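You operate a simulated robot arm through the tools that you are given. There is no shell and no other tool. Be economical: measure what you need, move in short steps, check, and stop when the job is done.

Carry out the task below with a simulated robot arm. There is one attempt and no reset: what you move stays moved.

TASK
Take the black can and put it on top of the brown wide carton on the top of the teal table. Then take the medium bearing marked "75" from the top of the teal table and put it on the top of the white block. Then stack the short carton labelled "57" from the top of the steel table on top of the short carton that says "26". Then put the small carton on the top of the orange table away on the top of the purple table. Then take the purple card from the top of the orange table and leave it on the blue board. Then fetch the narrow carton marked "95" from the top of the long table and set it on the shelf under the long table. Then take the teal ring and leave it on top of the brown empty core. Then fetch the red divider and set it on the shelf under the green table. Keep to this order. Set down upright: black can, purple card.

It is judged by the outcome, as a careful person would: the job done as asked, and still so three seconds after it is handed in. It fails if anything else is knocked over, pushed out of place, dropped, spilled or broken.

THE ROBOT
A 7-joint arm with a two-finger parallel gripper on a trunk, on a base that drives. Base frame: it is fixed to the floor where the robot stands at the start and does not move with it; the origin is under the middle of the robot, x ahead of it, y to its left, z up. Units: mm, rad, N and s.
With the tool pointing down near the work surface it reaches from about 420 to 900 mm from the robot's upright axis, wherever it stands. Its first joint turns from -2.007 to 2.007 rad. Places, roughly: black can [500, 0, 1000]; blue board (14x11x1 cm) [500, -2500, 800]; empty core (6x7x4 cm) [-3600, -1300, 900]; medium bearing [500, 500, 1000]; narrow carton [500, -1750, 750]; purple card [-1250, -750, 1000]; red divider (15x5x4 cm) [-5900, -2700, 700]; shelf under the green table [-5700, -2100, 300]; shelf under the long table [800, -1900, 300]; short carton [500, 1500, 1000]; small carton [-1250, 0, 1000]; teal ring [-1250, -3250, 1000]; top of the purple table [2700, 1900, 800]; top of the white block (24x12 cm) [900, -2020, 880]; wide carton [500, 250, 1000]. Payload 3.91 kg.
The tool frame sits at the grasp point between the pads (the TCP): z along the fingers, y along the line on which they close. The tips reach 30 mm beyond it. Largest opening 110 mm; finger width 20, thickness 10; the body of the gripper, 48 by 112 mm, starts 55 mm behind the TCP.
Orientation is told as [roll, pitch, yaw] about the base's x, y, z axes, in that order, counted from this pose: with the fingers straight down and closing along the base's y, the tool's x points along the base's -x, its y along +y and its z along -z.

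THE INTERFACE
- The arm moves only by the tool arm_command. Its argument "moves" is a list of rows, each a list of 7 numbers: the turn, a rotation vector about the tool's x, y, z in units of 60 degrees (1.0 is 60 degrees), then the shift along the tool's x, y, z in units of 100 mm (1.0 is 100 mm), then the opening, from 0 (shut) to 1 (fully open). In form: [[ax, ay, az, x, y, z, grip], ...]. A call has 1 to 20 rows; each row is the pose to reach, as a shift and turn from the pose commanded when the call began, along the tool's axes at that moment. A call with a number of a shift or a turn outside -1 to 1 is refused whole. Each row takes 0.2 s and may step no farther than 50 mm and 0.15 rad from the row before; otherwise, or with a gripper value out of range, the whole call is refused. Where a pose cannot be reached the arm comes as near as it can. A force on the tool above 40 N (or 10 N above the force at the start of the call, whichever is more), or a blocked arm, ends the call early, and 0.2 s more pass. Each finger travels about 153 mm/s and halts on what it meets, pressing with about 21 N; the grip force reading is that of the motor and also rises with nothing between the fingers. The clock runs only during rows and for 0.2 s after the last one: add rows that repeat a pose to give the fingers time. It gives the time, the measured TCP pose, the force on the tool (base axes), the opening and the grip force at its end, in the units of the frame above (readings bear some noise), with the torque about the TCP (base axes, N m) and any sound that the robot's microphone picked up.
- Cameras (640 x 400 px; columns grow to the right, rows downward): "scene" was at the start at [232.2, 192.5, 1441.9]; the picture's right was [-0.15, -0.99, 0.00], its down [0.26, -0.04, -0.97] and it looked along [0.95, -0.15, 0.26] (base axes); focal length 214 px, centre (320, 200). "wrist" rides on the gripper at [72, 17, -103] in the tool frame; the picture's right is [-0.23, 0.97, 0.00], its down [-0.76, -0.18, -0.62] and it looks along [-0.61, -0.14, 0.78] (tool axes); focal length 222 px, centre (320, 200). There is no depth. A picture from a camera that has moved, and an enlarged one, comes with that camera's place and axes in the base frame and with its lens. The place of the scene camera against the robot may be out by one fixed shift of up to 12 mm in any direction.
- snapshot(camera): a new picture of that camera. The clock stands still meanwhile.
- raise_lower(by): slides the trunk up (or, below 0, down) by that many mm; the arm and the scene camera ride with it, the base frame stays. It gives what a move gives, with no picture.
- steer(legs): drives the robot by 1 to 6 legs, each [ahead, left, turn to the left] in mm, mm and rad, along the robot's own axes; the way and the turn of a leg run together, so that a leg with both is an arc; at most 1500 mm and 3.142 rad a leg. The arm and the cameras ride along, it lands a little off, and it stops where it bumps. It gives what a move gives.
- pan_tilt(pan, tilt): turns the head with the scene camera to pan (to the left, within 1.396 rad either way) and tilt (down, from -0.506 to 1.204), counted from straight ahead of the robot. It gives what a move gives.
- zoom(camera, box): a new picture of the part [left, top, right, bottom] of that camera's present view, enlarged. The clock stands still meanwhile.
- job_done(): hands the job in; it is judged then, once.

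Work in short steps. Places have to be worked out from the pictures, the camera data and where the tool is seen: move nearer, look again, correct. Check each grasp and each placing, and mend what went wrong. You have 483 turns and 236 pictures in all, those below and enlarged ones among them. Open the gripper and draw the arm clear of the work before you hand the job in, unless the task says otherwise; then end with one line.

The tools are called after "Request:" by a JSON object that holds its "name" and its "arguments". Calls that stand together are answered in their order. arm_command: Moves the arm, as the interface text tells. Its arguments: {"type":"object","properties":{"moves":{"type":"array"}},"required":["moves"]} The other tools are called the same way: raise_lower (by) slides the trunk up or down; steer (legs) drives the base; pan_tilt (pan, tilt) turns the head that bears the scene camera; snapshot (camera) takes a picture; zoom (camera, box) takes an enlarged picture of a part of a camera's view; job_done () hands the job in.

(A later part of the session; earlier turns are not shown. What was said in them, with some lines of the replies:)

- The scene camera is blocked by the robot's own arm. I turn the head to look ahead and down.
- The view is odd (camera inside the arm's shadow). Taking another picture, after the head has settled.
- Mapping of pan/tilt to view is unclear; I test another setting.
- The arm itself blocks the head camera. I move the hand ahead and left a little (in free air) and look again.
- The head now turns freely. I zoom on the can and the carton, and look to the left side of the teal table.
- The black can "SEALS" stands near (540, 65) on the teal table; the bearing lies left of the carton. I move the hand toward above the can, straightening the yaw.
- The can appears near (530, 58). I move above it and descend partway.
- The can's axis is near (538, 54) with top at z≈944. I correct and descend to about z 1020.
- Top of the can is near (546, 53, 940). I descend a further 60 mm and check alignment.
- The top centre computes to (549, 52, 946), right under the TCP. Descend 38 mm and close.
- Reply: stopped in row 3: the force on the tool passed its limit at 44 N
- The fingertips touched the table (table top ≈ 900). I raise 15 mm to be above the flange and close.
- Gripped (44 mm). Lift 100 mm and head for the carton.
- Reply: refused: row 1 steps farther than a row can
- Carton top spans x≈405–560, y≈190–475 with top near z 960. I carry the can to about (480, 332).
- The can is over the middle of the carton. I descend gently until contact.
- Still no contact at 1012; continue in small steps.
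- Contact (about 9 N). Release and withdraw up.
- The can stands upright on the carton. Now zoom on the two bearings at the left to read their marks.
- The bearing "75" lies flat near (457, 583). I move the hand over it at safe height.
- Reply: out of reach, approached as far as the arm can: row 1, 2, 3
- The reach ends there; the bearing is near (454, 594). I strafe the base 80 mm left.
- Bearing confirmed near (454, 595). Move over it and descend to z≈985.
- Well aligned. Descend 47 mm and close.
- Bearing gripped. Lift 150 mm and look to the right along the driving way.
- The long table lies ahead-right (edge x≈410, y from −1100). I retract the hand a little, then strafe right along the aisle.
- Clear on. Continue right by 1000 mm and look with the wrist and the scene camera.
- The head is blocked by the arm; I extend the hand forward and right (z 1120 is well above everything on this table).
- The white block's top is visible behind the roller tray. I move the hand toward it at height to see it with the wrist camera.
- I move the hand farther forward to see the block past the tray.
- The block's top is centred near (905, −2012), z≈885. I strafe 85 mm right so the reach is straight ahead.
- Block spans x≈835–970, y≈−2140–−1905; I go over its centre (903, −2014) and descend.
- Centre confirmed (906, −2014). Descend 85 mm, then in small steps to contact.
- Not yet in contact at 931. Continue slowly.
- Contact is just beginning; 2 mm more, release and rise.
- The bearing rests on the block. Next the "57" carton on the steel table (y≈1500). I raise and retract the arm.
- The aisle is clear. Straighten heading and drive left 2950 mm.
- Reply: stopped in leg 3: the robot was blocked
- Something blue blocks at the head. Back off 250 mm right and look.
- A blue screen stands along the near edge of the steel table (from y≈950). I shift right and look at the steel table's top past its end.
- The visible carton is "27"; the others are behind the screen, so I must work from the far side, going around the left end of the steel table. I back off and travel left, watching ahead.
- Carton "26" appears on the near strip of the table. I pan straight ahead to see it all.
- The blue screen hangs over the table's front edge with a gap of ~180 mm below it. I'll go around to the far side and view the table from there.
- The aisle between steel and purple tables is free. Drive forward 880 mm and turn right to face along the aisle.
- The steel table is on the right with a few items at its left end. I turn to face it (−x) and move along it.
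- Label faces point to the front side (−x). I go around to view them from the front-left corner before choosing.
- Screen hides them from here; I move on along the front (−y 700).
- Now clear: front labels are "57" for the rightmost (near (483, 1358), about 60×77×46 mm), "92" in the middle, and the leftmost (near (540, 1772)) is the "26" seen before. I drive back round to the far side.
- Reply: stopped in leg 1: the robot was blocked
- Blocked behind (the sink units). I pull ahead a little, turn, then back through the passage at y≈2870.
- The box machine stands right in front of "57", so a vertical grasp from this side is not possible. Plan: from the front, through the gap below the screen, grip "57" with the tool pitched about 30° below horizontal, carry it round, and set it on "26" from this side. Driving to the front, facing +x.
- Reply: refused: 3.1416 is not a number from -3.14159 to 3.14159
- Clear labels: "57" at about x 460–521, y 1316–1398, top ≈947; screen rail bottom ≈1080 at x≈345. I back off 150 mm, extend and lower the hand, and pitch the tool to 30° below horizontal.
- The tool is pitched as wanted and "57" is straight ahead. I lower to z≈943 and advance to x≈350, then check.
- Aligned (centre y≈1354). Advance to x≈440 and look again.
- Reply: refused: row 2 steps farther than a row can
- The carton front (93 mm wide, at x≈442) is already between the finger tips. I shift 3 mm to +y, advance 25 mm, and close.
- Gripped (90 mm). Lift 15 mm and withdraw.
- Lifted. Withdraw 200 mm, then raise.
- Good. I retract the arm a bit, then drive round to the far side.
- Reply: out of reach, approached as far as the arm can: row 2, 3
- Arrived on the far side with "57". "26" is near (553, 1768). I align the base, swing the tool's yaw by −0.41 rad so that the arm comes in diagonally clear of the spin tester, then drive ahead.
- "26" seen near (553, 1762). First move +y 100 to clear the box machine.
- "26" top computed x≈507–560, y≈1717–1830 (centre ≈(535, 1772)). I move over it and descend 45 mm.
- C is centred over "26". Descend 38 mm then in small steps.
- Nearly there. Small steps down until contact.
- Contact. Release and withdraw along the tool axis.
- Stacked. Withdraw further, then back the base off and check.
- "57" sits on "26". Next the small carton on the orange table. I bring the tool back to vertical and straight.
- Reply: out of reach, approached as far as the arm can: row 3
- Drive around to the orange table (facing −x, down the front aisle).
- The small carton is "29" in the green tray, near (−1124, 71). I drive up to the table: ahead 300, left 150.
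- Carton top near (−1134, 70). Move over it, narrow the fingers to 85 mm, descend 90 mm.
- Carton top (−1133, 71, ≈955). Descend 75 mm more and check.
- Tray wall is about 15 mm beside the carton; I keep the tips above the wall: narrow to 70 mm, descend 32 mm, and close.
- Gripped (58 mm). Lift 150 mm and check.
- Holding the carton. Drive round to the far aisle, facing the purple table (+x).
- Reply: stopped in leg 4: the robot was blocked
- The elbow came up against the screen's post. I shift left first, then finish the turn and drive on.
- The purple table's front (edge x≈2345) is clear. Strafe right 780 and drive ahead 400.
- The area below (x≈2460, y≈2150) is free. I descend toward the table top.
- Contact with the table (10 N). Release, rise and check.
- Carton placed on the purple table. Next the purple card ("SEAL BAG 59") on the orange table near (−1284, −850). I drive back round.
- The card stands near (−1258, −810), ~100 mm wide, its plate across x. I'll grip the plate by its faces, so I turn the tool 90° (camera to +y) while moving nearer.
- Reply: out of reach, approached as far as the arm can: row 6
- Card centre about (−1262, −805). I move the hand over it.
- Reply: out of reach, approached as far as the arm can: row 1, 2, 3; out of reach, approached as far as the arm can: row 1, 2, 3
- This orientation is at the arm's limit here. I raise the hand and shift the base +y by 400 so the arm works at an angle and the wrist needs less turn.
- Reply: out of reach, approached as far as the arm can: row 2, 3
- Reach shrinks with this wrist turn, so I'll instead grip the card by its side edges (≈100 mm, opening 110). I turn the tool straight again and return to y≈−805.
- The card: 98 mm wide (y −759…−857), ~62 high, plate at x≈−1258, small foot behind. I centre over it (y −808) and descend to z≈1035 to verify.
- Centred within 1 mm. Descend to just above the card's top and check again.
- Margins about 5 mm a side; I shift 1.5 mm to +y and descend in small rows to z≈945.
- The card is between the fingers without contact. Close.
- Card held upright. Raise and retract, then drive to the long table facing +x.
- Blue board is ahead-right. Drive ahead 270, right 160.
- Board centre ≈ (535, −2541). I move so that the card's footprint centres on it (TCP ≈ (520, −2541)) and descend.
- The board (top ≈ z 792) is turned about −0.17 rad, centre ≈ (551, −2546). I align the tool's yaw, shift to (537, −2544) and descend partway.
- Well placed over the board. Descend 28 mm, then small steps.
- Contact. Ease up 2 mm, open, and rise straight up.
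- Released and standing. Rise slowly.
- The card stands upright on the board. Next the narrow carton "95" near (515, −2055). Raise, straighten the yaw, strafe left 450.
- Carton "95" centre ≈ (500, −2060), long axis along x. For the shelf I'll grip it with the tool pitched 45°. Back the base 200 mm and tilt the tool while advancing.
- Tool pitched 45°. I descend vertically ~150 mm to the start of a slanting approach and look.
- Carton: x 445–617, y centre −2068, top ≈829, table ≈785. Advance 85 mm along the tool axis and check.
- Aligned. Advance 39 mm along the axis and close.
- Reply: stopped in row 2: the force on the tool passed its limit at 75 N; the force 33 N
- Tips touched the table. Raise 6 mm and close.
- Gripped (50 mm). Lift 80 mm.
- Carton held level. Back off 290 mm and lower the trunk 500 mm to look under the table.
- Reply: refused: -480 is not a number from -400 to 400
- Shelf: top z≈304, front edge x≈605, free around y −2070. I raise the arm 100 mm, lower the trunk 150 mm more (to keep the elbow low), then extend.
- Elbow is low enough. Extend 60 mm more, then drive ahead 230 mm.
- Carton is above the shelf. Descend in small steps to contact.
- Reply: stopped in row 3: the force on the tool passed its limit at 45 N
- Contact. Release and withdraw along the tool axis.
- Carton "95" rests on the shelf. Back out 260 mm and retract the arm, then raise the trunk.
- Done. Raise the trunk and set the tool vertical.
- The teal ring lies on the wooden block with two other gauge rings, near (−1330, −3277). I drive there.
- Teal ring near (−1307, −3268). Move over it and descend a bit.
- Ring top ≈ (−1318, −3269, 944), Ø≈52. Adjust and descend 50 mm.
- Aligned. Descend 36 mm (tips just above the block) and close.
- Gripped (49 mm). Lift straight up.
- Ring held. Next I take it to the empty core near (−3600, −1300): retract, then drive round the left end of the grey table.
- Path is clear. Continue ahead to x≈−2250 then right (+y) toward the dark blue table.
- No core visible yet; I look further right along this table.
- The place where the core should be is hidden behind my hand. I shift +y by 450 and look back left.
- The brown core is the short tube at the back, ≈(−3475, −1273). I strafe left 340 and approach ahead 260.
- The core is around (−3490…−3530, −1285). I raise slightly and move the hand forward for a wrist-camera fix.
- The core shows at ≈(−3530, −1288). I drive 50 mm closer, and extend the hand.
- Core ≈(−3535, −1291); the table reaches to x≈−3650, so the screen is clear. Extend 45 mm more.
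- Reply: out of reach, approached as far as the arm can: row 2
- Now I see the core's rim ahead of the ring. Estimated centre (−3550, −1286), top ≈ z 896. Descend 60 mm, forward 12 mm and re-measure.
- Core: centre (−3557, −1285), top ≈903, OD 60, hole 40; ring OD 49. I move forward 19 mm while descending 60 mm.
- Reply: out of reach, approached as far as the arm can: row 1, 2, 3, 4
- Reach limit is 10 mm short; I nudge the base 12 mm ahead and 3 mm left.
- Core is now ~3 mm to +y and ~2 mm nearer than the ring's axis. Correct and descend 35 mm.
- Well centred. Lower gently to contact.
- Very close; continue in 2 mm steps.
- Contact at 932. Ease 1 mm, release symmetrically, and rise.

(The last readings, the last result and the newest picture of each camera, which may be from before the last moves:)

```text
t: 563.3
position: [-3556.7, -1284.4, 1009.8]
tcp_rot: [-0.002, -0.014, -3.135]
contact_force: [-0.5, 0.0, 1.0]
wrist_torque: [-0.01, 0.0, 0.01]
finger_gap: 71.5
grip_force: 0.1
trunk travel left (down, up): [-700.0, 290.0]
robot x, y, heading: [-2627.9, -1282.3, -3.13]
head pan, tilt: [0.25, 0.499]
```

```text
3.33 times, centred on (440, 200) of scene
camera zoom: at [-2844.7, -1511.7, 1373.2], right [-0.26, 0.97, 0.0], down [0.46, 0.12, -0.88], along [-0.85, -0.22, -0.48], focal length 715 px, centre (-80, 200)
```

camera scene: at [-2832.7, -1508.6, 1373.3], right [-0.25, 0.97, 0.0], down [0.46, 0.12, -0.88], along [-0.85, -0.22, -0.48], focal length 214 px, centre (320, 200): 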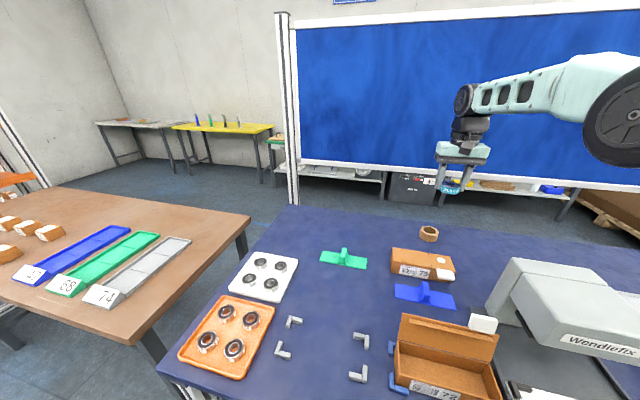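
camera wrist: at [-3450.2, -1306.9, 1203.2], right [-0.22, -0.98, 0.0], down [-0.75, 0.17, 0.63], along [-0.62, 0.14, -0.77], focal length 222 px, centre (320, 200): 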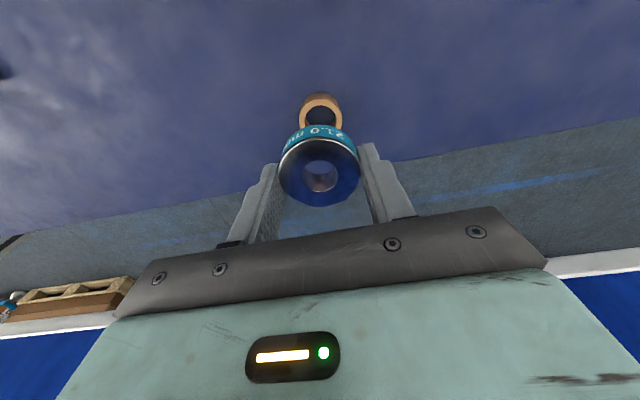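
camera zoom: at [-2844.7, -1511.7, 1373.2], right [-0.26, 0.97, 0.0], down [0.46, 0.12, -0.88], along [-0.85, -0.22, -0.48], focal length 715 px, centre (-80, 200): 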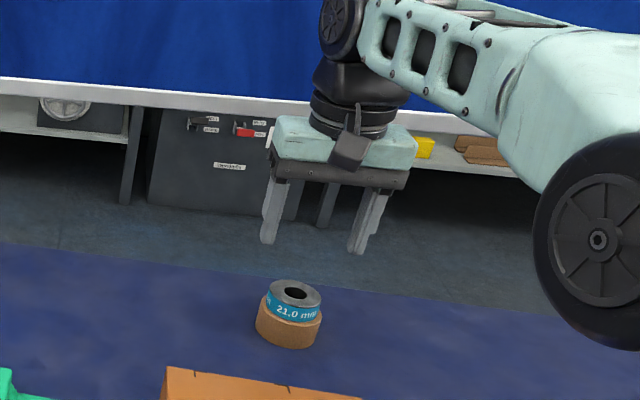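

Ring is neatly on the core. Next the red divider (≈(−5900, −2700)) and the shelf under the green table. Retract and drive round the rack at the left.

Request:
{"name": "arm_command", "arguments": {"moves": [[0, 0, 0, 0, 0, -0.4, 0.65], [0, 0, 0, 0.3, 0, -0.8, 0.65], [0, 0, 0, 0.7, 0, -0.9, 0.65], [0, 0, 0, 1, 0, -1, 0.65]]}}

Request:
{"name": "arm_command", "arguments": {"moves": [[0, 0, 0, 0.4, 0, 0, 0.65], [0, 0, 0, 0.8, 0, 0, 0.65], [0, 0, 0, 1, 0, 0, 0.65]]}}

Request:
{"name": "arm_command", "arguments": {"moves": [[0, 0, 0, 0.4, 0, 0, 0.65], [0, 0, 0, 0.8, 0, 0, 0.65], [0, 0, 0, 1, 0, 0, 0.65]]}}

Request:
{"name": "steer", "arguments": {"legs": [[-380, 0, 0], [0, 1500, 0], [0, 1500, 0], [0, 330, 0], [1000, 0, 0]]}}

Request:
{"name": "pan_tilt", "arguments": {"pan": -0.3, "tilt": 0.3}}

Request:
{"name": "snapshot", "arguments": {"camera": "scene"}}

```text
t: 564.3
position: [-3455.1, -1285.1, 1107.4]
tcp_rot: [-0.003, -0.015, -3.135]
contact_force: [-0.7, 0.2, -0.8]
wrist_torque: [0.02, -0.02, -0.04]
finger_gap: 71.5
grip_force: 0.2
out of reach, approached as far as the arm can: row 1
trunk travel left (down, up): [-700.0, 290.0]
robot x, y, heading: [-2628.8, -1282.0, -3.139]
head pan, tilt: [0.25, 0.499]
```

```text
t: 565.1
position: [-3355.1, -1281.4, 1106.4]
tcp_rot: [-0.003, -0.015, -3.134]
contact_force: [-0.4, 0.7, -0.6]
wrist_torque: [0.02, 0.0, 0.01]
finger_gap: 71.4
grip_force: 0.0
trunk travel left (down, up): [-700.0, 290.0]
robot x, y, heading: [-2626.2, -1284.9, -3.132]
head pan, tilt: [0.25, 0.499]
```

```text
t: 565.9
position: [-3257.3, -1281.8, 1104.7]
tcp_rot: [-0.003, -0.017, -3.134]
contact_force: [0.3, -0.1, -0.4]
wrist_torque: [-0.01, -0.03, -0.02]
finger_gap: 71.9
grip_force: 0.0
trunk travel left (down, up): [-700.0, 290.0]
robot x, y, heading: [-2624.8, -1285.4, -3.132]
head pan, tilt: [0.25, 0.499]
```

```text
t: 588.9
position: [-3788.8, -4623.5, 1104.7]
tcp_rot: [-0.003, -0.015, -3.109]
contact_force: [0.9, 0.7, 0.4]
wrist_torque: [0.02, 0.04, 0.04]
finger_gap: 71.7
grip_force: 0.1
trunk travel left (down, up): [-700.0, 290.0]
robot x, y, heading: [-3157.2, -4610.9, -3.11]
head pan, tilt: [0.25, 0.499]
```

```text
t: 589.8
position: [-3788.4, -4624.2, 1104.3]
tcp_rot: [-0.005, -0.014, -3.108]
contact_force: [-1.1, 0.1, -0.1]
wrist_torque: [-0.03, 0.01, -0.04]
finger_gap: 71.5
grip_force: 0.0
trunk travel left (down, up): [-700.0, 290.0]
robot x, y, heading: [-3159.6, -4606.5, -3.104]
head pan, tilt: [-0.3, 0.3]
```

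```text
46 pictures are left
camera scene: at [-3373.5, -4793.6, 1391.7], right [0.26, 0.96, 0.0], down [0.29, -0.08, -0.96], along [-0.92, 0.25, -0.3], focal length 214 px, centre (320, 200)
```

scene: 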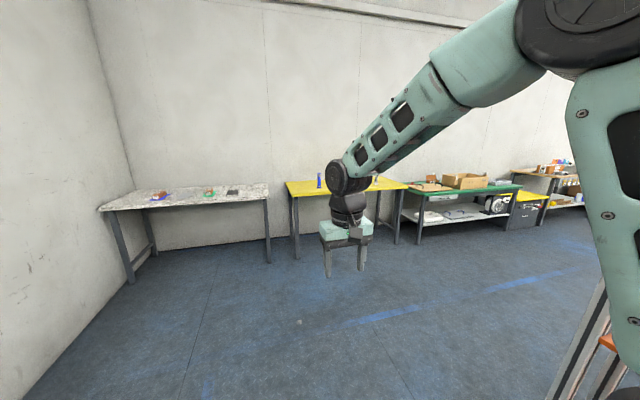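

Green table stands around x≈−5540…−6100, y −2890…−1100. Drive to (−4900, −2650).

Request:
{"name": "steer", "arguments": {"legs": [[1500, 0, -0.035], [240, 0, 0], [0, -1500, 0], [0, -440, 0]]}}

Request:
{"name": "pan_tilt", "arguments": {"pan": 0.0, "tilt": 0.55}}

Request:
{"name": "snapshot", "arguments": {"camera": "scene"}}

```text
t: 608.0
position: [-5529.7, -2670.2, 1104.7]
tcp_rot: [-0.002, -0.015, 3.129]
contact_force: [-0.3, -0.3, 0.1]
wrist_torque: [0.0, -0.05, 0.02]
finger_gap: 71.4
grip_force: 0.1
trunk travel left (down, up): [-700.0, 290.0]
robot x, y, heading: [-4897.8, -2683.4, 3.131]
head pan, tilt: [-0.3, 0.3]
```

```text
t: 608.8
position: [-5529.4, -2670.4, 1104.2]
tcp_rot: [-0.004, -0.015, 3.129]
contact_force: [0.3, 0.2, 0.2]
wrist_torque: [0.01, -0.01, 0.0]
finger_gap: 71.6
grip_force: 0.1
trunk travel left (down, up): [-700.0, 290.0]
robot x, y, heading: [-4903.3, -2684.1, 3.134]
head pan, tilt: [0.0, 0.55]
```

```text
45 pictures are left
camera scene: at [-5122.8, -2885.2, 1368.8], right [0.01, 1.0, 0.0], down [0.52, -0.01, -0.85], along [-0.85, 0.01, -0.52], focal length 214 px, centre (320, 200)
```

scene: 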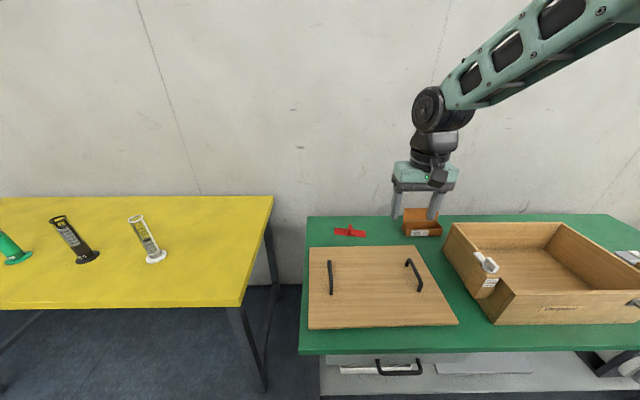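

The red divider lies near (−5870, −2740) on the green table. Approach: ahead 165, left 60, and look with the wrist camera.

Request:
{"name": "steer", "arguments": {"legs": [[165, 60, 0.01]]}}

Request:
{"name": "arm_command", "arguments": {"moves": [[0, 0, 0, -0.4, 0, 0.2, 0.9], [0, 0, 0, -0.8, 0, 0.4, 0.9], [0, 0, 0, -1, 0, 0.8, 0.9]]}}

Request:
{"name": "snapshot", "arguments": {"camera": "wrist"}}

```text
t: 610.3
position: [-5696.6, -2735.8, 1104.4]
tcp_rot: [-0.003, -0.014, -3.142]
contact_force: [0.0, 0.3, 0.1]
wrist_torque: [0.0, 0.0, 0.0]
finger_gap: 71.6
grip_force: 0.1
trunk travel left (down, up): [-700.0, 290.0]
robot x, y, heading: [-5066.0, -2743.1, -3.144]
head pan, tilt: [0.0, 0.55]
```

```text
t: 611.1
position: [-5799.0, -2733.6, 1027.0]
tcp_rot: [-0.004, -0.017, -3.141]
contact_force: [-0.4, 0.5, 0.2]
wrist_torque: [0.0, 0.03, -0.03]
finger_gap: 98.8
grip_force: 0.0
trunk travel left (down, up): [-700.0, 290.0]
robot x, y, heading: [-5067.5, -2741.3, -3.139]
head pan, tilt: [0.0, 0.55]
```

```text
44 pictures are left
camera wrist: at [-5724.8, -2752.5, 1128.8], right [-0.23, -0.97, 0.0], down [-0.75, 0.18, 0.64], along [-0.62, 0.14, -0.77], focal length 222 px, centre (320, 200)
```

wrist: 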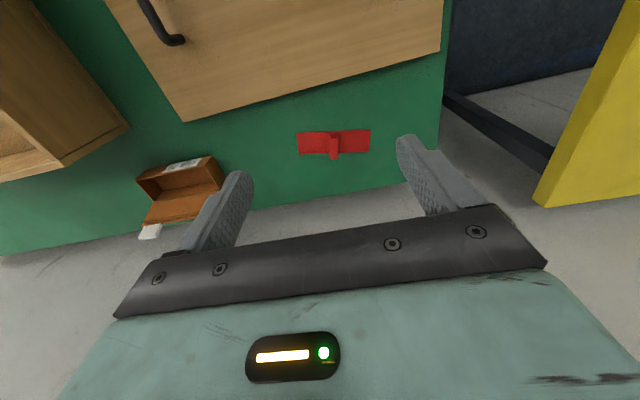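

Divider: base ≈150 mm along y, fin standing at the middle; centre ≈ (−5925, −2738), table ≈ z 695. I tilt the tool 45° and come down to a pre-grasp point.

Request:
{"name": "arm_command", "arguments": {"moves": [[0, -0.125, 0, 0, 0, 0, 0.6], [0, -0.25, 0, 0, 0, 0, 0.6], [0, -0.375, 0, 0, 0, 0, 0.6], [0, -0.5, 0, 0, 0, 0, 0.6], [0, -0.625, 0, 0, 0, 0, 0.6], [0, -0.75, 0, 0, 0, 0, 0.6]]}}

Request:
{"name": "arm_command", "arguments": {"moves": [[0, 0, 0, 0.25, 0.01, 0.35, 0.6], [0, 0, 0, 0.5, 0.02, 0.7, 0.6], [0, 0, 0, 0.66, 0.02, 0.96, 0.6]]}}

Request:
{"name": "arm_command", "arguments": {"moves": [[0, 0, 0, 0.2, 0.01, 0.3, 0.6], [0, 0, 0, 0.4, 0.02, 0.6, 0.6], [0, 0, 0, 0.6, 0.02, 0.8, 0.6]]}}

Request:
{"name": "snapshot", "arguments": {"camera": "wrist"}}

```text
t: 612.5
position: [-5797.3, -2734.4, 1026.7]
tcp_rot: [-0.005, -0.803, -3.138]
contact_force: [0.0, 0.1, 0.2]
wrist_torque: [-0.01, -0.01, 0.02]
finger_gap: 65.9
grip_force: 0.1
trunk travel left (down, up): [-700.0, 290.0]
robot x, y, heading: [-5070.9, -2740.0, -3.145]
head pan, tilt: [0.0, 0.55]
```

```text
t: 613.3
position: [-5820.8, -2738.0, 911.6]
tcp_rot: [-0.005, -0.801, -3.137]
contact_force: [-0.7, 0.1, 0.1]
wrist_torque: [-0.03, -0.03, -0.04]
finger_gap: 66.0
grip_force: 0.0
trunk travel left (down, up): [-700.0, 290.0]
robot x, y, heading: [-5066.4, -2740.5, -3.144]
head pan, tilt: [0.0, 0.55]
```

```text
t: 614.1
position: [-5835.1, -2738.8, 812.3]
tcp_rot: [-0.005, -0.801, -3.139]
contact_force: [0.5, -0.3, -0.3]
wrist_torque: [-0.02, -0.01, 0.01]
finger_gap: 65.9
grip_force: 0.0
trunk travel left (down, up): [-700.0, 290.0]
robot x, y, heading: [-5065.9, -2741.6, -3.142]
head pan, tilt: [0.0, 0.55]
```

```text
43 pictures are left
camera wrist: at [-5712.1, -2755.9, 831.4], right [-0.16, -0.97, 0.16], down [-0.08, 0.17, 0.98], along [-0.98, 0.14, -0.11], focal length 222 px, centre (320, 200)
```

wrist: 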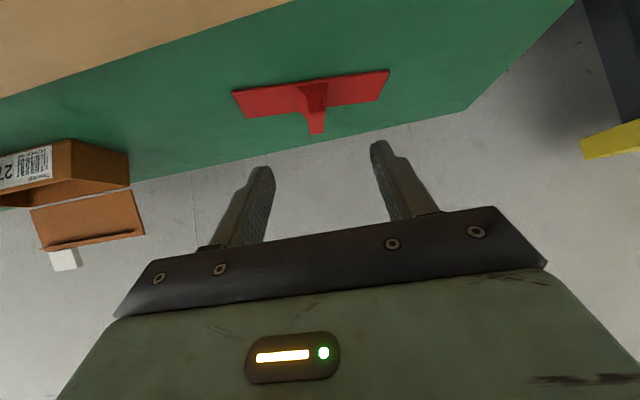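

Fin centre y≈−2735, base x −5900…−5945. Advance along the tool axis to the fin.

Request:
{"name": "arm_command", "arguments": {"moves": [[0, 0, 0, 0.01, -0.03, 0.4, 0.6], [0, 0, 0, 0.01, -0.035, 0.8, 0.6], [0, 0, 0, 0.02, -0.035, 0.98, 0.6], [0, 0, 0, 0.02, -0.035, 0.98, 0.6]]}}

Request:
{"name": "snapshot", "arguments": {"camera": "wrist"}}

```text
t: 615.1
position: [-5905.0, -2733.2, 742.9]
tcp_rot: [-0.007, -0.801, -3.137]
contact_force: [0.9, -0.1, 0.3]
wrist_torque: [-0.01, 0.0, -0.02]
finger_gap: 65.8
grip_force: 0.1
trunk travel left (down, up): [-700.0, 290.0]
robot x, y, heading: [-5062.8, -2737.5, -3.144]
head pan, tilt: [0.0, 0.55]
```

```text
42 pictures are left
camera wrist: at [-5780.9, -2751.7, 762.7], right [-0.16, -0.97, 0.16], down [-0.08, 0.17, 0.98], along [-0.98, 0.14, -0.11], focal length 222 px, centre (320, 200)
```

wrist: 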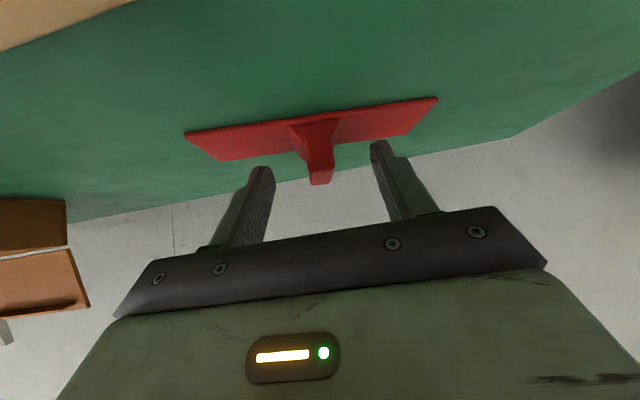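

Advance 11 mm more and close on the fin.

Request:
{"name": "arm_command", "arguments": {"moves": [[0, 0, 0, 0.01, 0.01, 0.06, 0.6], [0, 0, 0, 0.01, 0.01, 0.11, 0.6], [0, 0, 0, 0.01, 0.01, 0.11, 0.4], [0, 0, 0, 0.01, 0.01, 0.11, 0.2], [0, 0, 0, 0.01, 0.01, 0.11, 0], [0, 0, 0, 0.01, 0.01, 0.11, 0], [0, 0, 0, 0.01, 0.01, 0.11, 0]]}}

Request:
{"name": "snapshot", "arguments": {"camera": "wrist"}}

```text
t: 616.7
position: [-5912.4, -2735.6, 736.4]
tcp_rot: [-0.005, -0.802, -3.138]
contact_force: [-1.0, 0.6, 15.7]
wrist_torque: [0.15, 0.24, -0.12]
finger_gap: 23.6
grip_force: 20.7
trunk travel left (down, up): [-700.0, 290.0]
robot x, y, heading: [-5063.7, -2739.3, -3.137]
head pan, tilt: [0.0, 0.55]
```

```text
41 pictures are left
camera wrist: at [-5788.6, -2753.1, 755.9], right [-0.16, -0.97, 0.16], down [-0.08, 0.17, 0.98], along [-0.98, 0.14, -0.11], focal length 222 px, centre (320, 200)
```

wrist: 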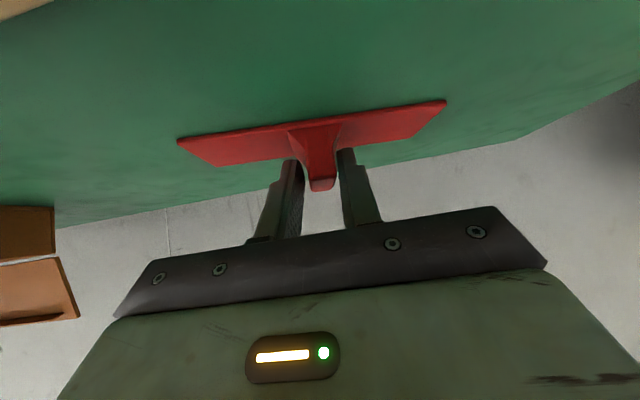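

Gripped at 24 mm on the tapering fin. Test lift.

Request:
{"name": "arm_command", "arguments": {"moves": [[0, 0, 0, -0.07, 0, -0.07, 0], [0, 0, 0, -0.14, 0, -0.14, 0], [0, 0, 0, -0.28, 0, -0.28, 0], [0, 0, 0, -0.28, 0, -0.28, 0]]}}

Request:
{"name": "snapshot", "arguments": {"camera": "wrist"}}

```text
t: 617.7
position: [-5912.8, -2736.3, 774.0]
tcp_rot: [-0.007, -0.801, -3.139]
contact_force: [0.7, -0.4, -0.5]
wrist_torque: [0.0, -0.01, 0.04]
finger_gap: 15.4
grip_force: 20.8
trunk travel left (down, up): [-700.0, 290.0]
robot x, y, heading: [-5064.6, -2741.6, -3.141]
head pan, tilt: [0.0, 0.55]
```

```text
40 pictures are left
camera wrist: at [-5787.2, -2753.8, 793.9], right [-0.16, -0.97, 0.16], down [-0.08, 0.17, 0.98], along [-0.98, 0.14, -0.11], focal length 222 px, centre (320, 200)
```

wrist: 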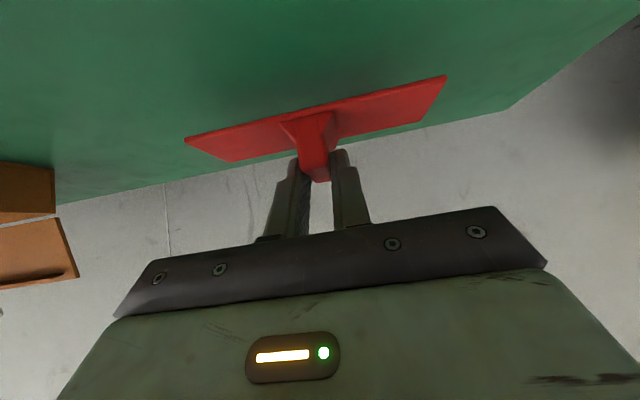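

The fin settled at its straight upper part (15 mm) and the divider is lifted. Raise 100 mm more, then back the base away.

Request:
{"name": "arm_command", "arguments": {"moves": [[0, 0, 0, -0.2, 0, -0.2, 0], [0, 0, 0, -0.4, 0, -0.4, 0], [0, 0, 0, -0.6, 0, -0.6, 0], [0, 0, 0, -0.75, 0, -0.75, 0]]}}

Request:
{"name": "steer", "arguments": {"legs": [[-500, 0, 0]]}}

Request:
{"name": "raise_lower", "arguments": {"by": -400}}

Request:
{"name": "pan_tilt", "arguments": {"pan": -0.3, "tilt": 0.3}}

Request:
{"name": "snapshot", "arguments": {"camera": "scene"}}

Request:
{"name": "snapshot", "arguments": {"camera": "wrist"}}

```text
t: 618.7
position: [-5910.2, -2736.2, 880.9]
tcp_rot: [-0.008, -0.8, -3.137]
contact_force: [0.1, 0.0, -0.1]
wrist_torque: [-0.01, 0.02, 0.02]
finger_gap: 15.2
grip_force: 21.4
trunk travel left (down, up): [-700.0, 290.0]
robot x, y, heading: [-5064.2, -2744.0, -3.143]
head pan, tilt: [0.0, 0.55]
```

```text
t: 621.6
position: [-5413.9, -2736.4, 881.9]
tcp_rot: [-0.006, -0.8, -3.137]
contact_force: [0.2, -0.8, -0.6]
wrist_torque: [0.02, -0.01, 0.0]
finger_gap: 15.1
grip_force: 21.0
trunk travel left (down, up): [-700.0, 290.0]
robot x, y, heading: [-4570.6, -2739.9, -3.136]
head pan, tilt: [0.0, 0.55]
```

```text
t: 623.4
position: [-5421.7, -2738.5, 741.0]
tcp_rot: [0.001, -0.829, -3.139]
contact_force: [-3.9, -1.0, 11.0]
wrist_torque: [0.04, 0.19, 0.0]
finger_gap: 15.7
grip_force: 21.3
trunk travel left (down, up): [-550.0, 440.0]
robot x, y, heading: [-4574.6, -2739.8, -3.137]
head pan, tilt: [0.0, 0.55]
stopped: the force on the tool passed its limit at 58 N (the readings are from after the stop); the commanded pose is now the measured one
```

```text
t: 624.2
position: [-5419.4, -2737.1, 742.4]
tcp_rot: [0.001, -0.825, -3.141]
contact_force: [-6.0, -0.2, 20.7]
wrist_torque: [-0.03, 0.36, -0.01]
finger_gap: 15.5
grip_force: 20.7
trunk travel left (down, up): [-550.0, 440.0]
robot x, y, heading: [-4566.8, -2742.1, -3.137]
head pan, tilt: [-0.3, 0.3]
```

```text
39 pictures are left
camera scene: at [-4789.2, -2918.4, 1241.7], right [0.29, 0.96, 0.0], down [0.28, -0.09, -0.96], along [-0.91, 0.28, -0.3], focal length 214 px, centre (320, 200)
```

scene: 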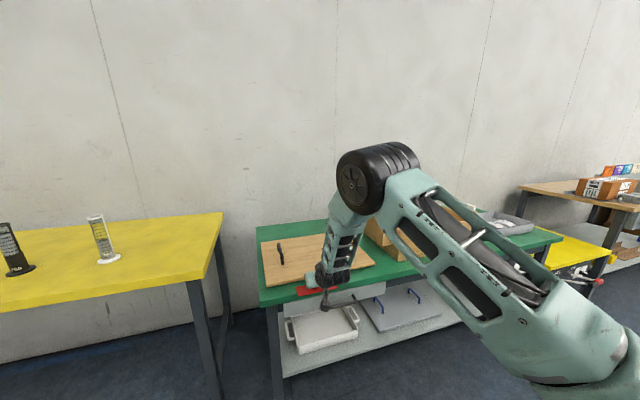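

```text
38 pictures are left
camera wrist: at [-5294.7, -2755.0, 758.3], right [-0.15, -0.97, 0.17], down [-0.06, 0.18, 0.98], along [-0.99, 0.14, -0.08], focal length 222 px, centre (320, 200)
```

wrist: 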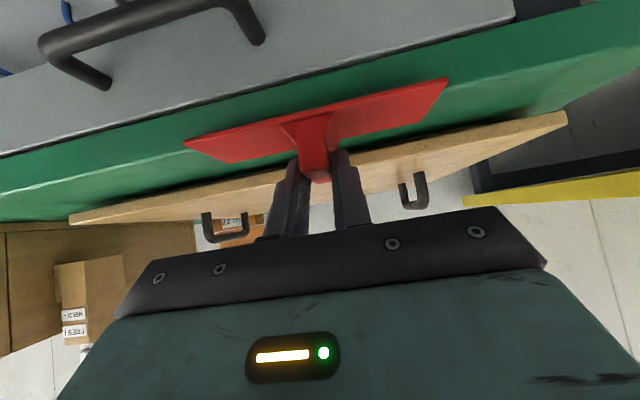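

I lowered onto the table's front edge — it stopped at once. Raise again 60, and back off further before lowering.

Request:
{"name": "raise_lower", "arguments": {"by": 60}}

Request:
{"name": "steer", "arguments": {"legs": [[-350, 0, 0], [0, -600, 0]]}}

Request:
{"name": "raise_lower", "arguments": {"by": -360}}

Request:
{"name": "pan_tilt", "arguments": {"pan": 0.0, "tilt": 0.35}}

Request:
{"name": "snapshot", "arguments": {"camera": "scene"}}

Request:
{"name": "snapshot", "arguments": {"camera": "wrist"}}

```text
t: 625.2
position: [-5417.9, -2737.9, 799.5]
tcp_rot: [-0.002, -0.819, -3.139]
contact_force: [-0.6, -0.2, -1.1]
wrist_torque: [0.01, 0.03, 0.01]
finger_gap: 15.8
grip_force: 21.4
trunk travel left (down, up): [-610.0, 380.0]
robot x, y, heading: [-4572.5, -2738.4, -3.144]
head pan, tilt: [-0.3, 0.3]
```

```text
t: 630.4
position: [-5066.3, -2136.4, 799.7]
tcp_rot: [0.0, -0.82, -3.139]
contact_force: [-0.1, 0.3, -0.3]
wrist_torque: [0.0, -0.02, 0.0]
finger_gap: 15.6
grip_force: 21.0
trunk travel left (down, up): [-610.0, 380.0]
robot x, y, heading: [-4216.2, -2136.7, -3.139]
head pan, tilt: [-0.3, 0.3]
```

```text
t: 633.9
position: [-5065.7, -2136.6, 439.0]
tcp_rot: [0.0, -0.82, -3.137]
contact_force: [-0.4, 0.2, 0.3]
wrist_torque: [0.0, 0.03, -0.02]
finger_gap: 15.3
grip_force: 21.3
trunk travel left (down, up): [-250.0, 740.0]
robot x, y, heading: [-4217.8, -2139.6, -3.139]
head pan, tilt: [-0.3, 0.3]
```

```text
t: 634.7
position: [-5067.2, -2137.2, 439.8]
tcp_rot: [0.0, -0.821, -3.137]
contact_force: [-0.2, -0.1, 0.0]
wrist_torque: [0.0, -0.01, 0.0]
finger_gap: 15.1
grip_force: 20.7
trunk travel left (down, up): [-250.0, 740.0]
robot x, y, heading: [-4214.8, -2136.7, -3.135]
head pan, tilt: [0.0, 0.351]
```

```text
37 pictures are left
camera scene: at [-4441.0, -2344.5, 936.7], right [0.0, 1.0, 0.0], down [0.34, 0.0, -0.94], along [-0.94, 0.0, -0.34], focal length 214 px, centre (320, 200)
```

scene: 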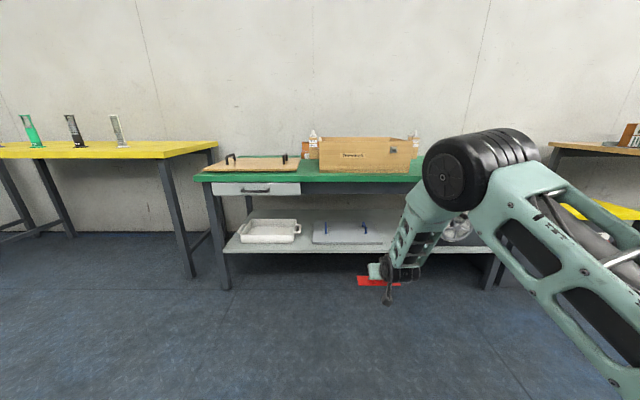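

```text
36 pictures are left
camera wrist: at [-4941.7, -2154.4, 456.7], right [-0.15, -0.97, 0.17], down [-0.06, 0.18, 0.98], along [-0.99, 0.14, -0.09], focal length 222 px, centre (320, 200)
```

wrist: 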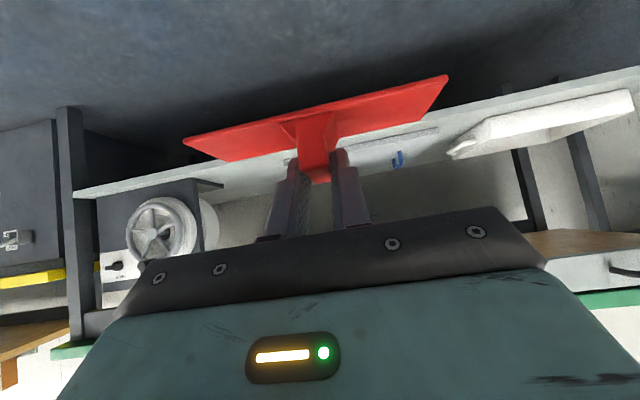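

Between the grey tray (ends y≈−1912) and the fan wheel (starts y≈−1670) the shelf seems free. I shift +y 600 to look into that gap clearly.

Request:
{"name": "steer", "arguments": {"legs": [[0, -560, 0]]}}

Request:
{"name": "snapshot", "arguments": {"camera": "scene"}}

```text
t: 637.9
position: [-5067.9, -1575.7, 440.5]
tcp_rot: [0.0, -0.82, 3.137]
contact_force: [-0.6, 0.1, -0.5]
wrist_torque: [0.03, -0.01, 0.0]
finger_gap: 15.4
grip_force: 21.2
trunk travel left (down, up): [-250.0, 740.0]
robot x, y, heading: [-4218.0, -1581.9, 3.141]
head pan, tilt: [0.0, 0.351]
```

```text
35 pictures are left
camera scene: at [-4443.2, -1787.5, 936.7], right [0.0, 1.0, 0.0], down [0.34, 0.0, -0.94], along [-0.94, 0.0, -0.34], focal length 214 px, centre (320, 200)
```

scene: 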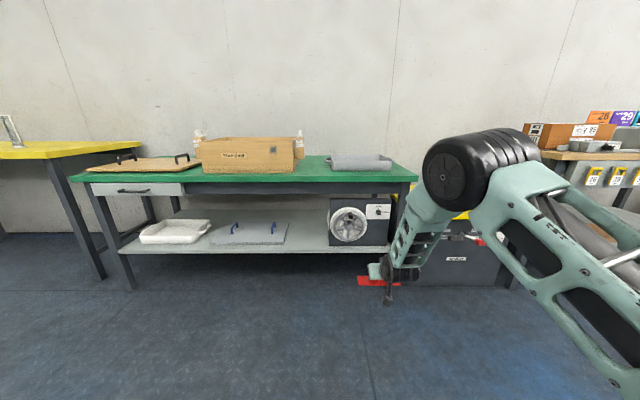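

Gap on the shelf: y ≈ −1954…−1735. I strafe to y −1845 and drive ahead 330, then check.

Request:
{"name": "steer", "arguments": {"legs": [[0, 266, 0.0], [330, 0, 0]]}}

Request:
{"name": "snapshot", "arguments": {"camera": "wrist"}}

Request:
{"name": "snapshot", "arguments": {"camera": "scene"}}

```text
t: 641.6
position: [-5408.0, -1841.3, 440.8]
tcp_rot: [0.001, -0.821, -3.14]
contact_force: [0.3, -0.3, -0.2]
wrist_torque: [0.0, 0.0, 0.01]
finger_gap: 15.4
grip_force: 20.8
trunk travel left (down, up): [-250.0, 740.0]
robot x, y, heading: [-4556.4, -1847.3, -3.14]
head pan, tilt: [0.0, 0.351]
```

```text
34 pictures are left
camera wrist: at [-5282.6, -1859.3, 456.7], right [-0.15, -0.97, 0.17], down [-0.06, 0.18, 0.98], along [-0.99, 0.14, -0.09], focal length 222 px, centre (320, 200)
```

wrist: 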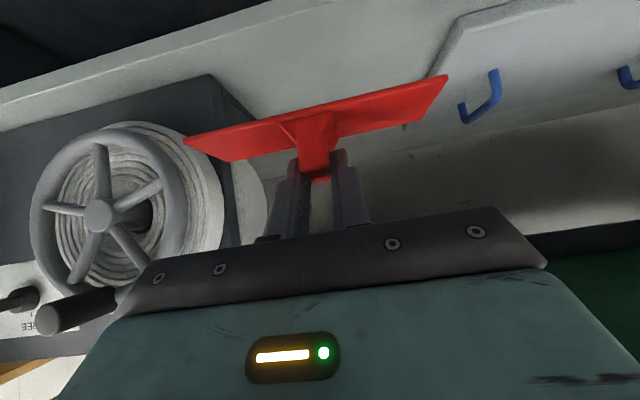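

```text
33 pictures are left
camera scene: at [-4782.5, -2050.9, 936.7], right [0.0, 1.0, 0.0], down [0.34, 0.0, -0.94], along [-0.94, 0.0, -0.34], focal length 214 px, centre (320, 200)
```

scene: 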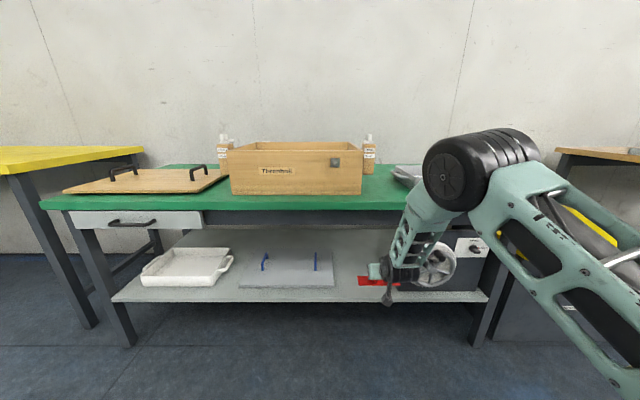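

Machine side at y≈−1765, tray end at y≈−1960: gap centre ≈ −1862. Move 72 mm ahead and 20 mm left.

Request:
{"name": "steer", "arguments": {"legs": [[0, 20, 0], [72, 0, 0]]}}

Request:
{"name": "snapshot", "arguments": {"camera": "wrist"}}

```text
t: 643.0
position: [-5480.4, -1861.3, 438.7]
tcp_rot: [-0.001, -0.82, -3.142]
contact_force: [0.8, 1.0, -1.1]
wrist_torque: [-0.02, 0.01, -0.03]
finger_gap: 15.0
grip_force: 21.3
trunk travel left (down, up): [-250.0, 740.0]
robot x, y, heading: [-4629.7, -1865.8, -3.138]
head pan, tilt: [0.0, 0.351]
```

```text
32 pictures are left
camera wrist: at [-5354.5, -1878.4, 456.7], right [-0.16, -0.97, 0.17], down [-0.06, 0.18, 0.98], along [-0.99, 0.14, -0.09], focal length 222 px, centre (320, 200)
```

wrist: 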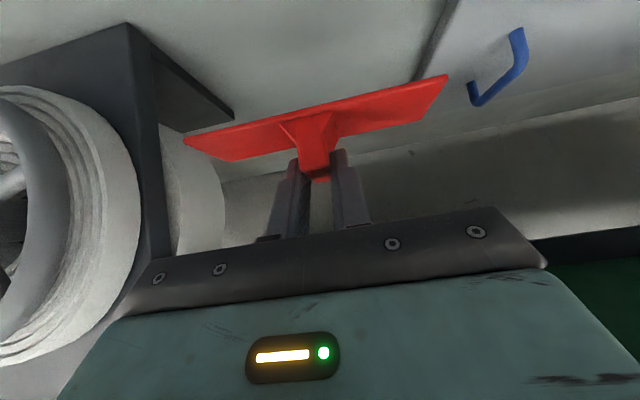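

Shelf z≈297; gap centre y≈−1862, divider at x≈−5491 — good. Descend 80 mm then in small steps.

Request:
{"name": "arm_command", "arguments": {"moves": [[0, 0, 0, 0.2, 0, 0.19, 0], [0, 0, 0, 0.4, 0, 0.375, 0], [0, 0, 0, 0.585, 0, 0.546, 0], [0, 0, 0, 0.585, 0, 0.546, 0]]}}

Request:
{"name": "snapshot", "arguments": {"camera": "wrist"}}

```text
t: 644.0
position: [-5477.5, -1860.2, 358.1]
tcp_rot: [0.0, -0.823, -3.143]
contact_force: [0.1, -0.6, -0.7]
wrist_torque: [0.01, -0.01, 0.03]
finger_gap: 15.6
grip_force: 21.2
trunk travel left (down, up): [-250.0, 740.0]
robot x, y, heading: [-4634.2, -1866.8, -3.135]
head pan, tilt: [0.0, 0.351]
```

```text
31 pictures are left
camera wrist: at [-5353.5, -1878.9, 375.0], right [-0.15, -0.97, 0.17], down [-0.06, 0.18, 0.98], along [-0.99, 0.14, -0.09], focal length 222 px, centre (320, 200)
```

wrist: 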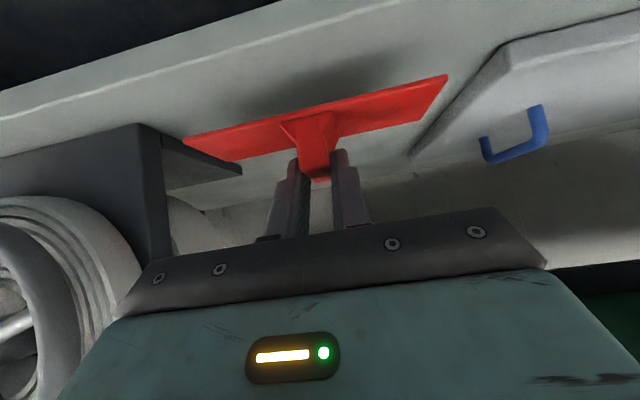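

Request:
{"name": "arm_command", "arguments": {"moves": [[0, 0, 0, 0.03, 0, 0.028, 0], [0, 0, 0, 0.06, 0, 0.056, 0], [0, 0, 0, 0.09, 0, 0.084, 0], [0, 0, 0, 0.11, 0, 0.103, 0], [0, 0, 0, 0.11, 0, 0.103, 0]]}}

```text
t: 645.2
position: [-5479.7, -1860.5, 343.7]
tcp_rot: [-0.002, -0.82, -3.142]
contact_force: [-0.4, -0.8, 0.3]
wrist_torque: [0.02, 0.0, -0.03]
finger_gap: 15.0
grip_force: 20.5
trunk travel left (down, up): [-250.0, 740.0]
robot x, y, heading: [-4628.8, -1866.0, -3.142]
head pan, tilt: [0.0, 0.351]
```

Request:
{"name": "arm_command", "arguments": {"moves": [[0, 0, 0, 0.022, 0, 0.02, 0], [0, 0, 0, 0.044, 0, 0.041, 0], [0, 0, 0, 0.066, 0, 0.062, 0], [0, 0, 0, 0.066, 0, 0.062, 0]]}}

Request:
{"name": "snapshot", "arguments": {"camera": "wrist"}}

```text
t: 646.2
position: [-5479.6, -1861.5, 335.5]
tcp_rot: [0.001, -0.823, 3.141]
contact_force: [-0.6, 0.1, 0.2]
wrist_torque: [-0.01, 0.03, 0.02]
finger_gap: 15.2
grip_force: 21.1
trunk travel left (down, up): [-250.0, 740.0]
robot x, y, heading: [-4629.3, -1865.8, -3.138]
head pan, tilt: [0.0, 0.351]
```

```text
30 pictures are left
camera wrist: at [-5354.4, -1878.2, 352.4], right [-0.16, -0.97, 0.17], down [-0.06, 0.18, 0.98], along [-0.99, 0.14, -0.09], focal length 222 px, centre (320, 200)
```

wrist: 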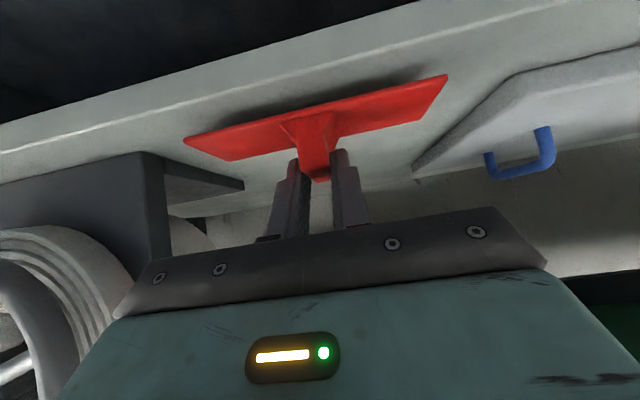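

Still a few millimetres above. Continue.

Request:
{"name": "arm_command", "arguments": {"moves": [[0, 0, 0, 0.022, 0, 0.02, 0], [0, 0, 0, 0.044, 0, 0.041, 0], [0, 0, 0, 0.066, 0, 0.062, 0], [0, 0, 0, 0.066, 0, 0.062, 0]]}}

```text
t: 647.2
position: [-5478.7, -1861.8, 326.7]
tcp_rot: [0.001, -0.82, 3.14]
contact_force: [-0.1, 0.8, -1.0]
wrist_torque: [0.0, 0.0, 0.02]
finger_gap: 15.4
grip_force: 21.0
trunk travel left (down, up): [-250.0, 740.0]
robot x, y, heading: [-4629.0, -1866.6, -3.137]
head pan, tilt: [0.0, 0.351]
```

Request:
{"name": "arm_command", "arguments": {"moves": [[0, 0, 0, 0.022, 0, 0.02, 0], [0, 0, 0, 0.044, 0, 0.041, 0], [0, 0, 0, 0.066, 0, 0.062, 0], [0, 0, 0, 0.066, 0, 0.062, 0]]}}

Request:
{"name": "snapshot", "arguments": {"camera": "wrist"}}

```text
t: 648.2
position: [-5482.7, -1860.8, 322.6]
tcp_rot: [0.001, -0.831, 3.14]
contact_force: [4.5, 0.1, 36.3]
wrist_torque: [0.04, 0.33, -0.01]
finger_gap: 15.5
grip_force: 20.9
trunk travel left (down, up): [-250.0, 740.0]
robot x, y, heading: [-4629.1, -1865.8, -3.142]
head pan, tilt: [0.0, 0.351]
```

```text
29 pictures are left
camera wrist: at [-5356.8, -1879.0, 337.7], right [-0.15, -0.97, 0.17], down [-0.05, 0.18, 0.98], along [-0.99, 0.14, -0.08], focal length 222 px, centre (320, 200)
```

wrist: 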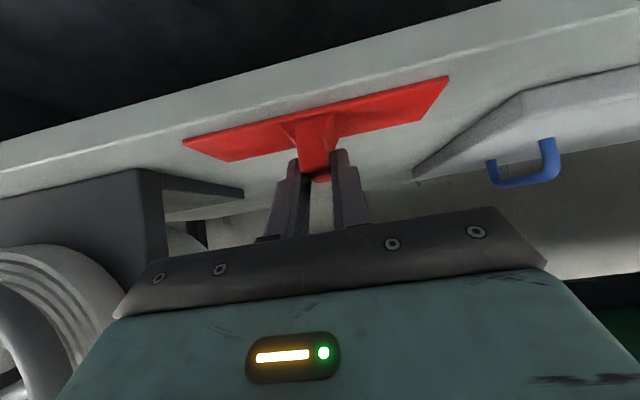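

Contact (36 N); the divider is flat on the shelf. Ease 3 mm, open and withdraw along the tool axis.

Request:
{"name": "arm_command", "arguments": {"moves": [[0, 0, 0, -0.022, 0, -0.02, 0], [0, 0, 0, -0.022, 0, -0.02, 0.2], [0, 0, 0, -0.022, 0, -0.02, 0.4], [0, 0, 0, -0.022, 0, -0.02, 0.4], [0, 0, 0, -0.022, 0, -0.25, 0.4], [0, 0, 0, -0.022, 0, -0.55, 0.4], [0, 0, 0, -0.022, 0, -0.8, 0.4]]}}

Request:
{"name": "snapshot", "arguments": {"camera": "wrist"}}

```text
t: 649.8
position: [-5421.1, -1859.4, 372.6]
tcp_rot: [0.0, -0.819, -3.141]
contact_force: [-0.8, -1.2, 0.5]
wrist_torque: [-0.04, -0.03, 0.06]
finger_gap: 43.8
grip_force: 0.0
trunk travel left (down, up): [-250.0, 740.0]
robot x, y, heading: [-4628.1, -1863.6, -3.14]
head pan, tilt: [0.0, 0.351]
```

```text
28 pictures are left
camera wrist: at [-5297.1, -1877.9, 389.4], right [-0.16, -0.97, 0.17], down [-0.06, 0.18, 0.98], along [-0.99, 0.14, -0.09], focal length 222 px, centre (320, 200)
```

wrist: 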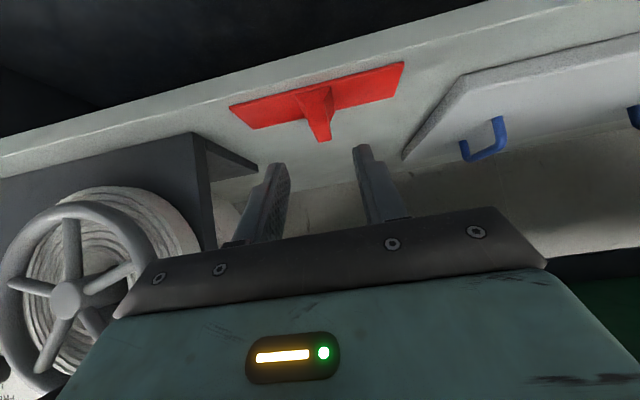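

Divider stands on the shelf. Back away clear of the work and take a last look.

Request:
{"name": "steer", "arguments": {"legs": [[-450, 0, 0]]}}

Request:
{"name": "raise_lower", "arguments": {"by": 200}}

Request:
{"name": "snapshot", "arguments": {"camera": "scene"}}

```text
t: 652.5
position: [-4977.9, -1857.8, 372.6]
tcp_rot: [0.002, -0.821, 3.14]
contact_force: [-0.3, -1.4, -0.1]
wrist_torque: [-0.02, -0.03, -0.01]
finger_gap: 44.1
grip_force: 0.1
trunk travel left (down, up): [-250.0, 740.0]
robot x, y, heading: [-4187.3, -1866.9, 3.141]
head pan, tilt: [0.0, 0.351]
```

```text
t: 654.7
position: [-4978.5, -1857.6, 571.6]
tcp_rot: [0.0, -0.821, 3.14]
contact_force: [-1.2, -0.3, 0.1]
wrist_torque: [0.0, 0.01, 0.01]
finger_gap: 43.8
grip_force: 0.0
trunk travel left (down, up): [-450.0, 540.0]
robot x, y, heading: [-4189.0, -1863.6, 3.144]
head pan, tilt: [0.0, 0.351]
```

```text
27 pictures are left
camera scene: at [-4411.2, -2070.0, 1136.7], right [0.0, 1.0, 0.0], down [0.34, 0.0, -0.94], along [-0.94, 0.0, -0.34], focal length 214 px, centre (320, 200)
```

scene: 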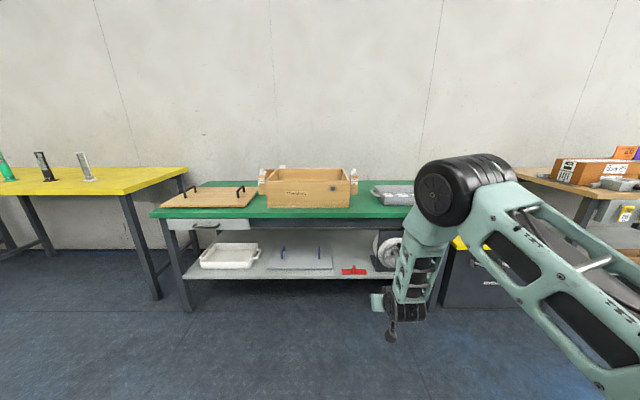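

The red divider lies on the shelf under the green table, and the arm is clear with the gripper open. All eight parts are done, so I hand the job in.

Request:
{"name": "job_done", "arguments": {}}

```text
The job is handed in.
```

All eight moves are done in the order given, with the black can and purple card set down upright. Each was seen in place right after release, none was rechecked at the end, and the job has been handed in. Along the way the base was stopped twice at the steel table's blue screen and once near the sink units. The held divider also pressed the green table's front edge at up to 58 N. I saw nothing out of place afterwards.
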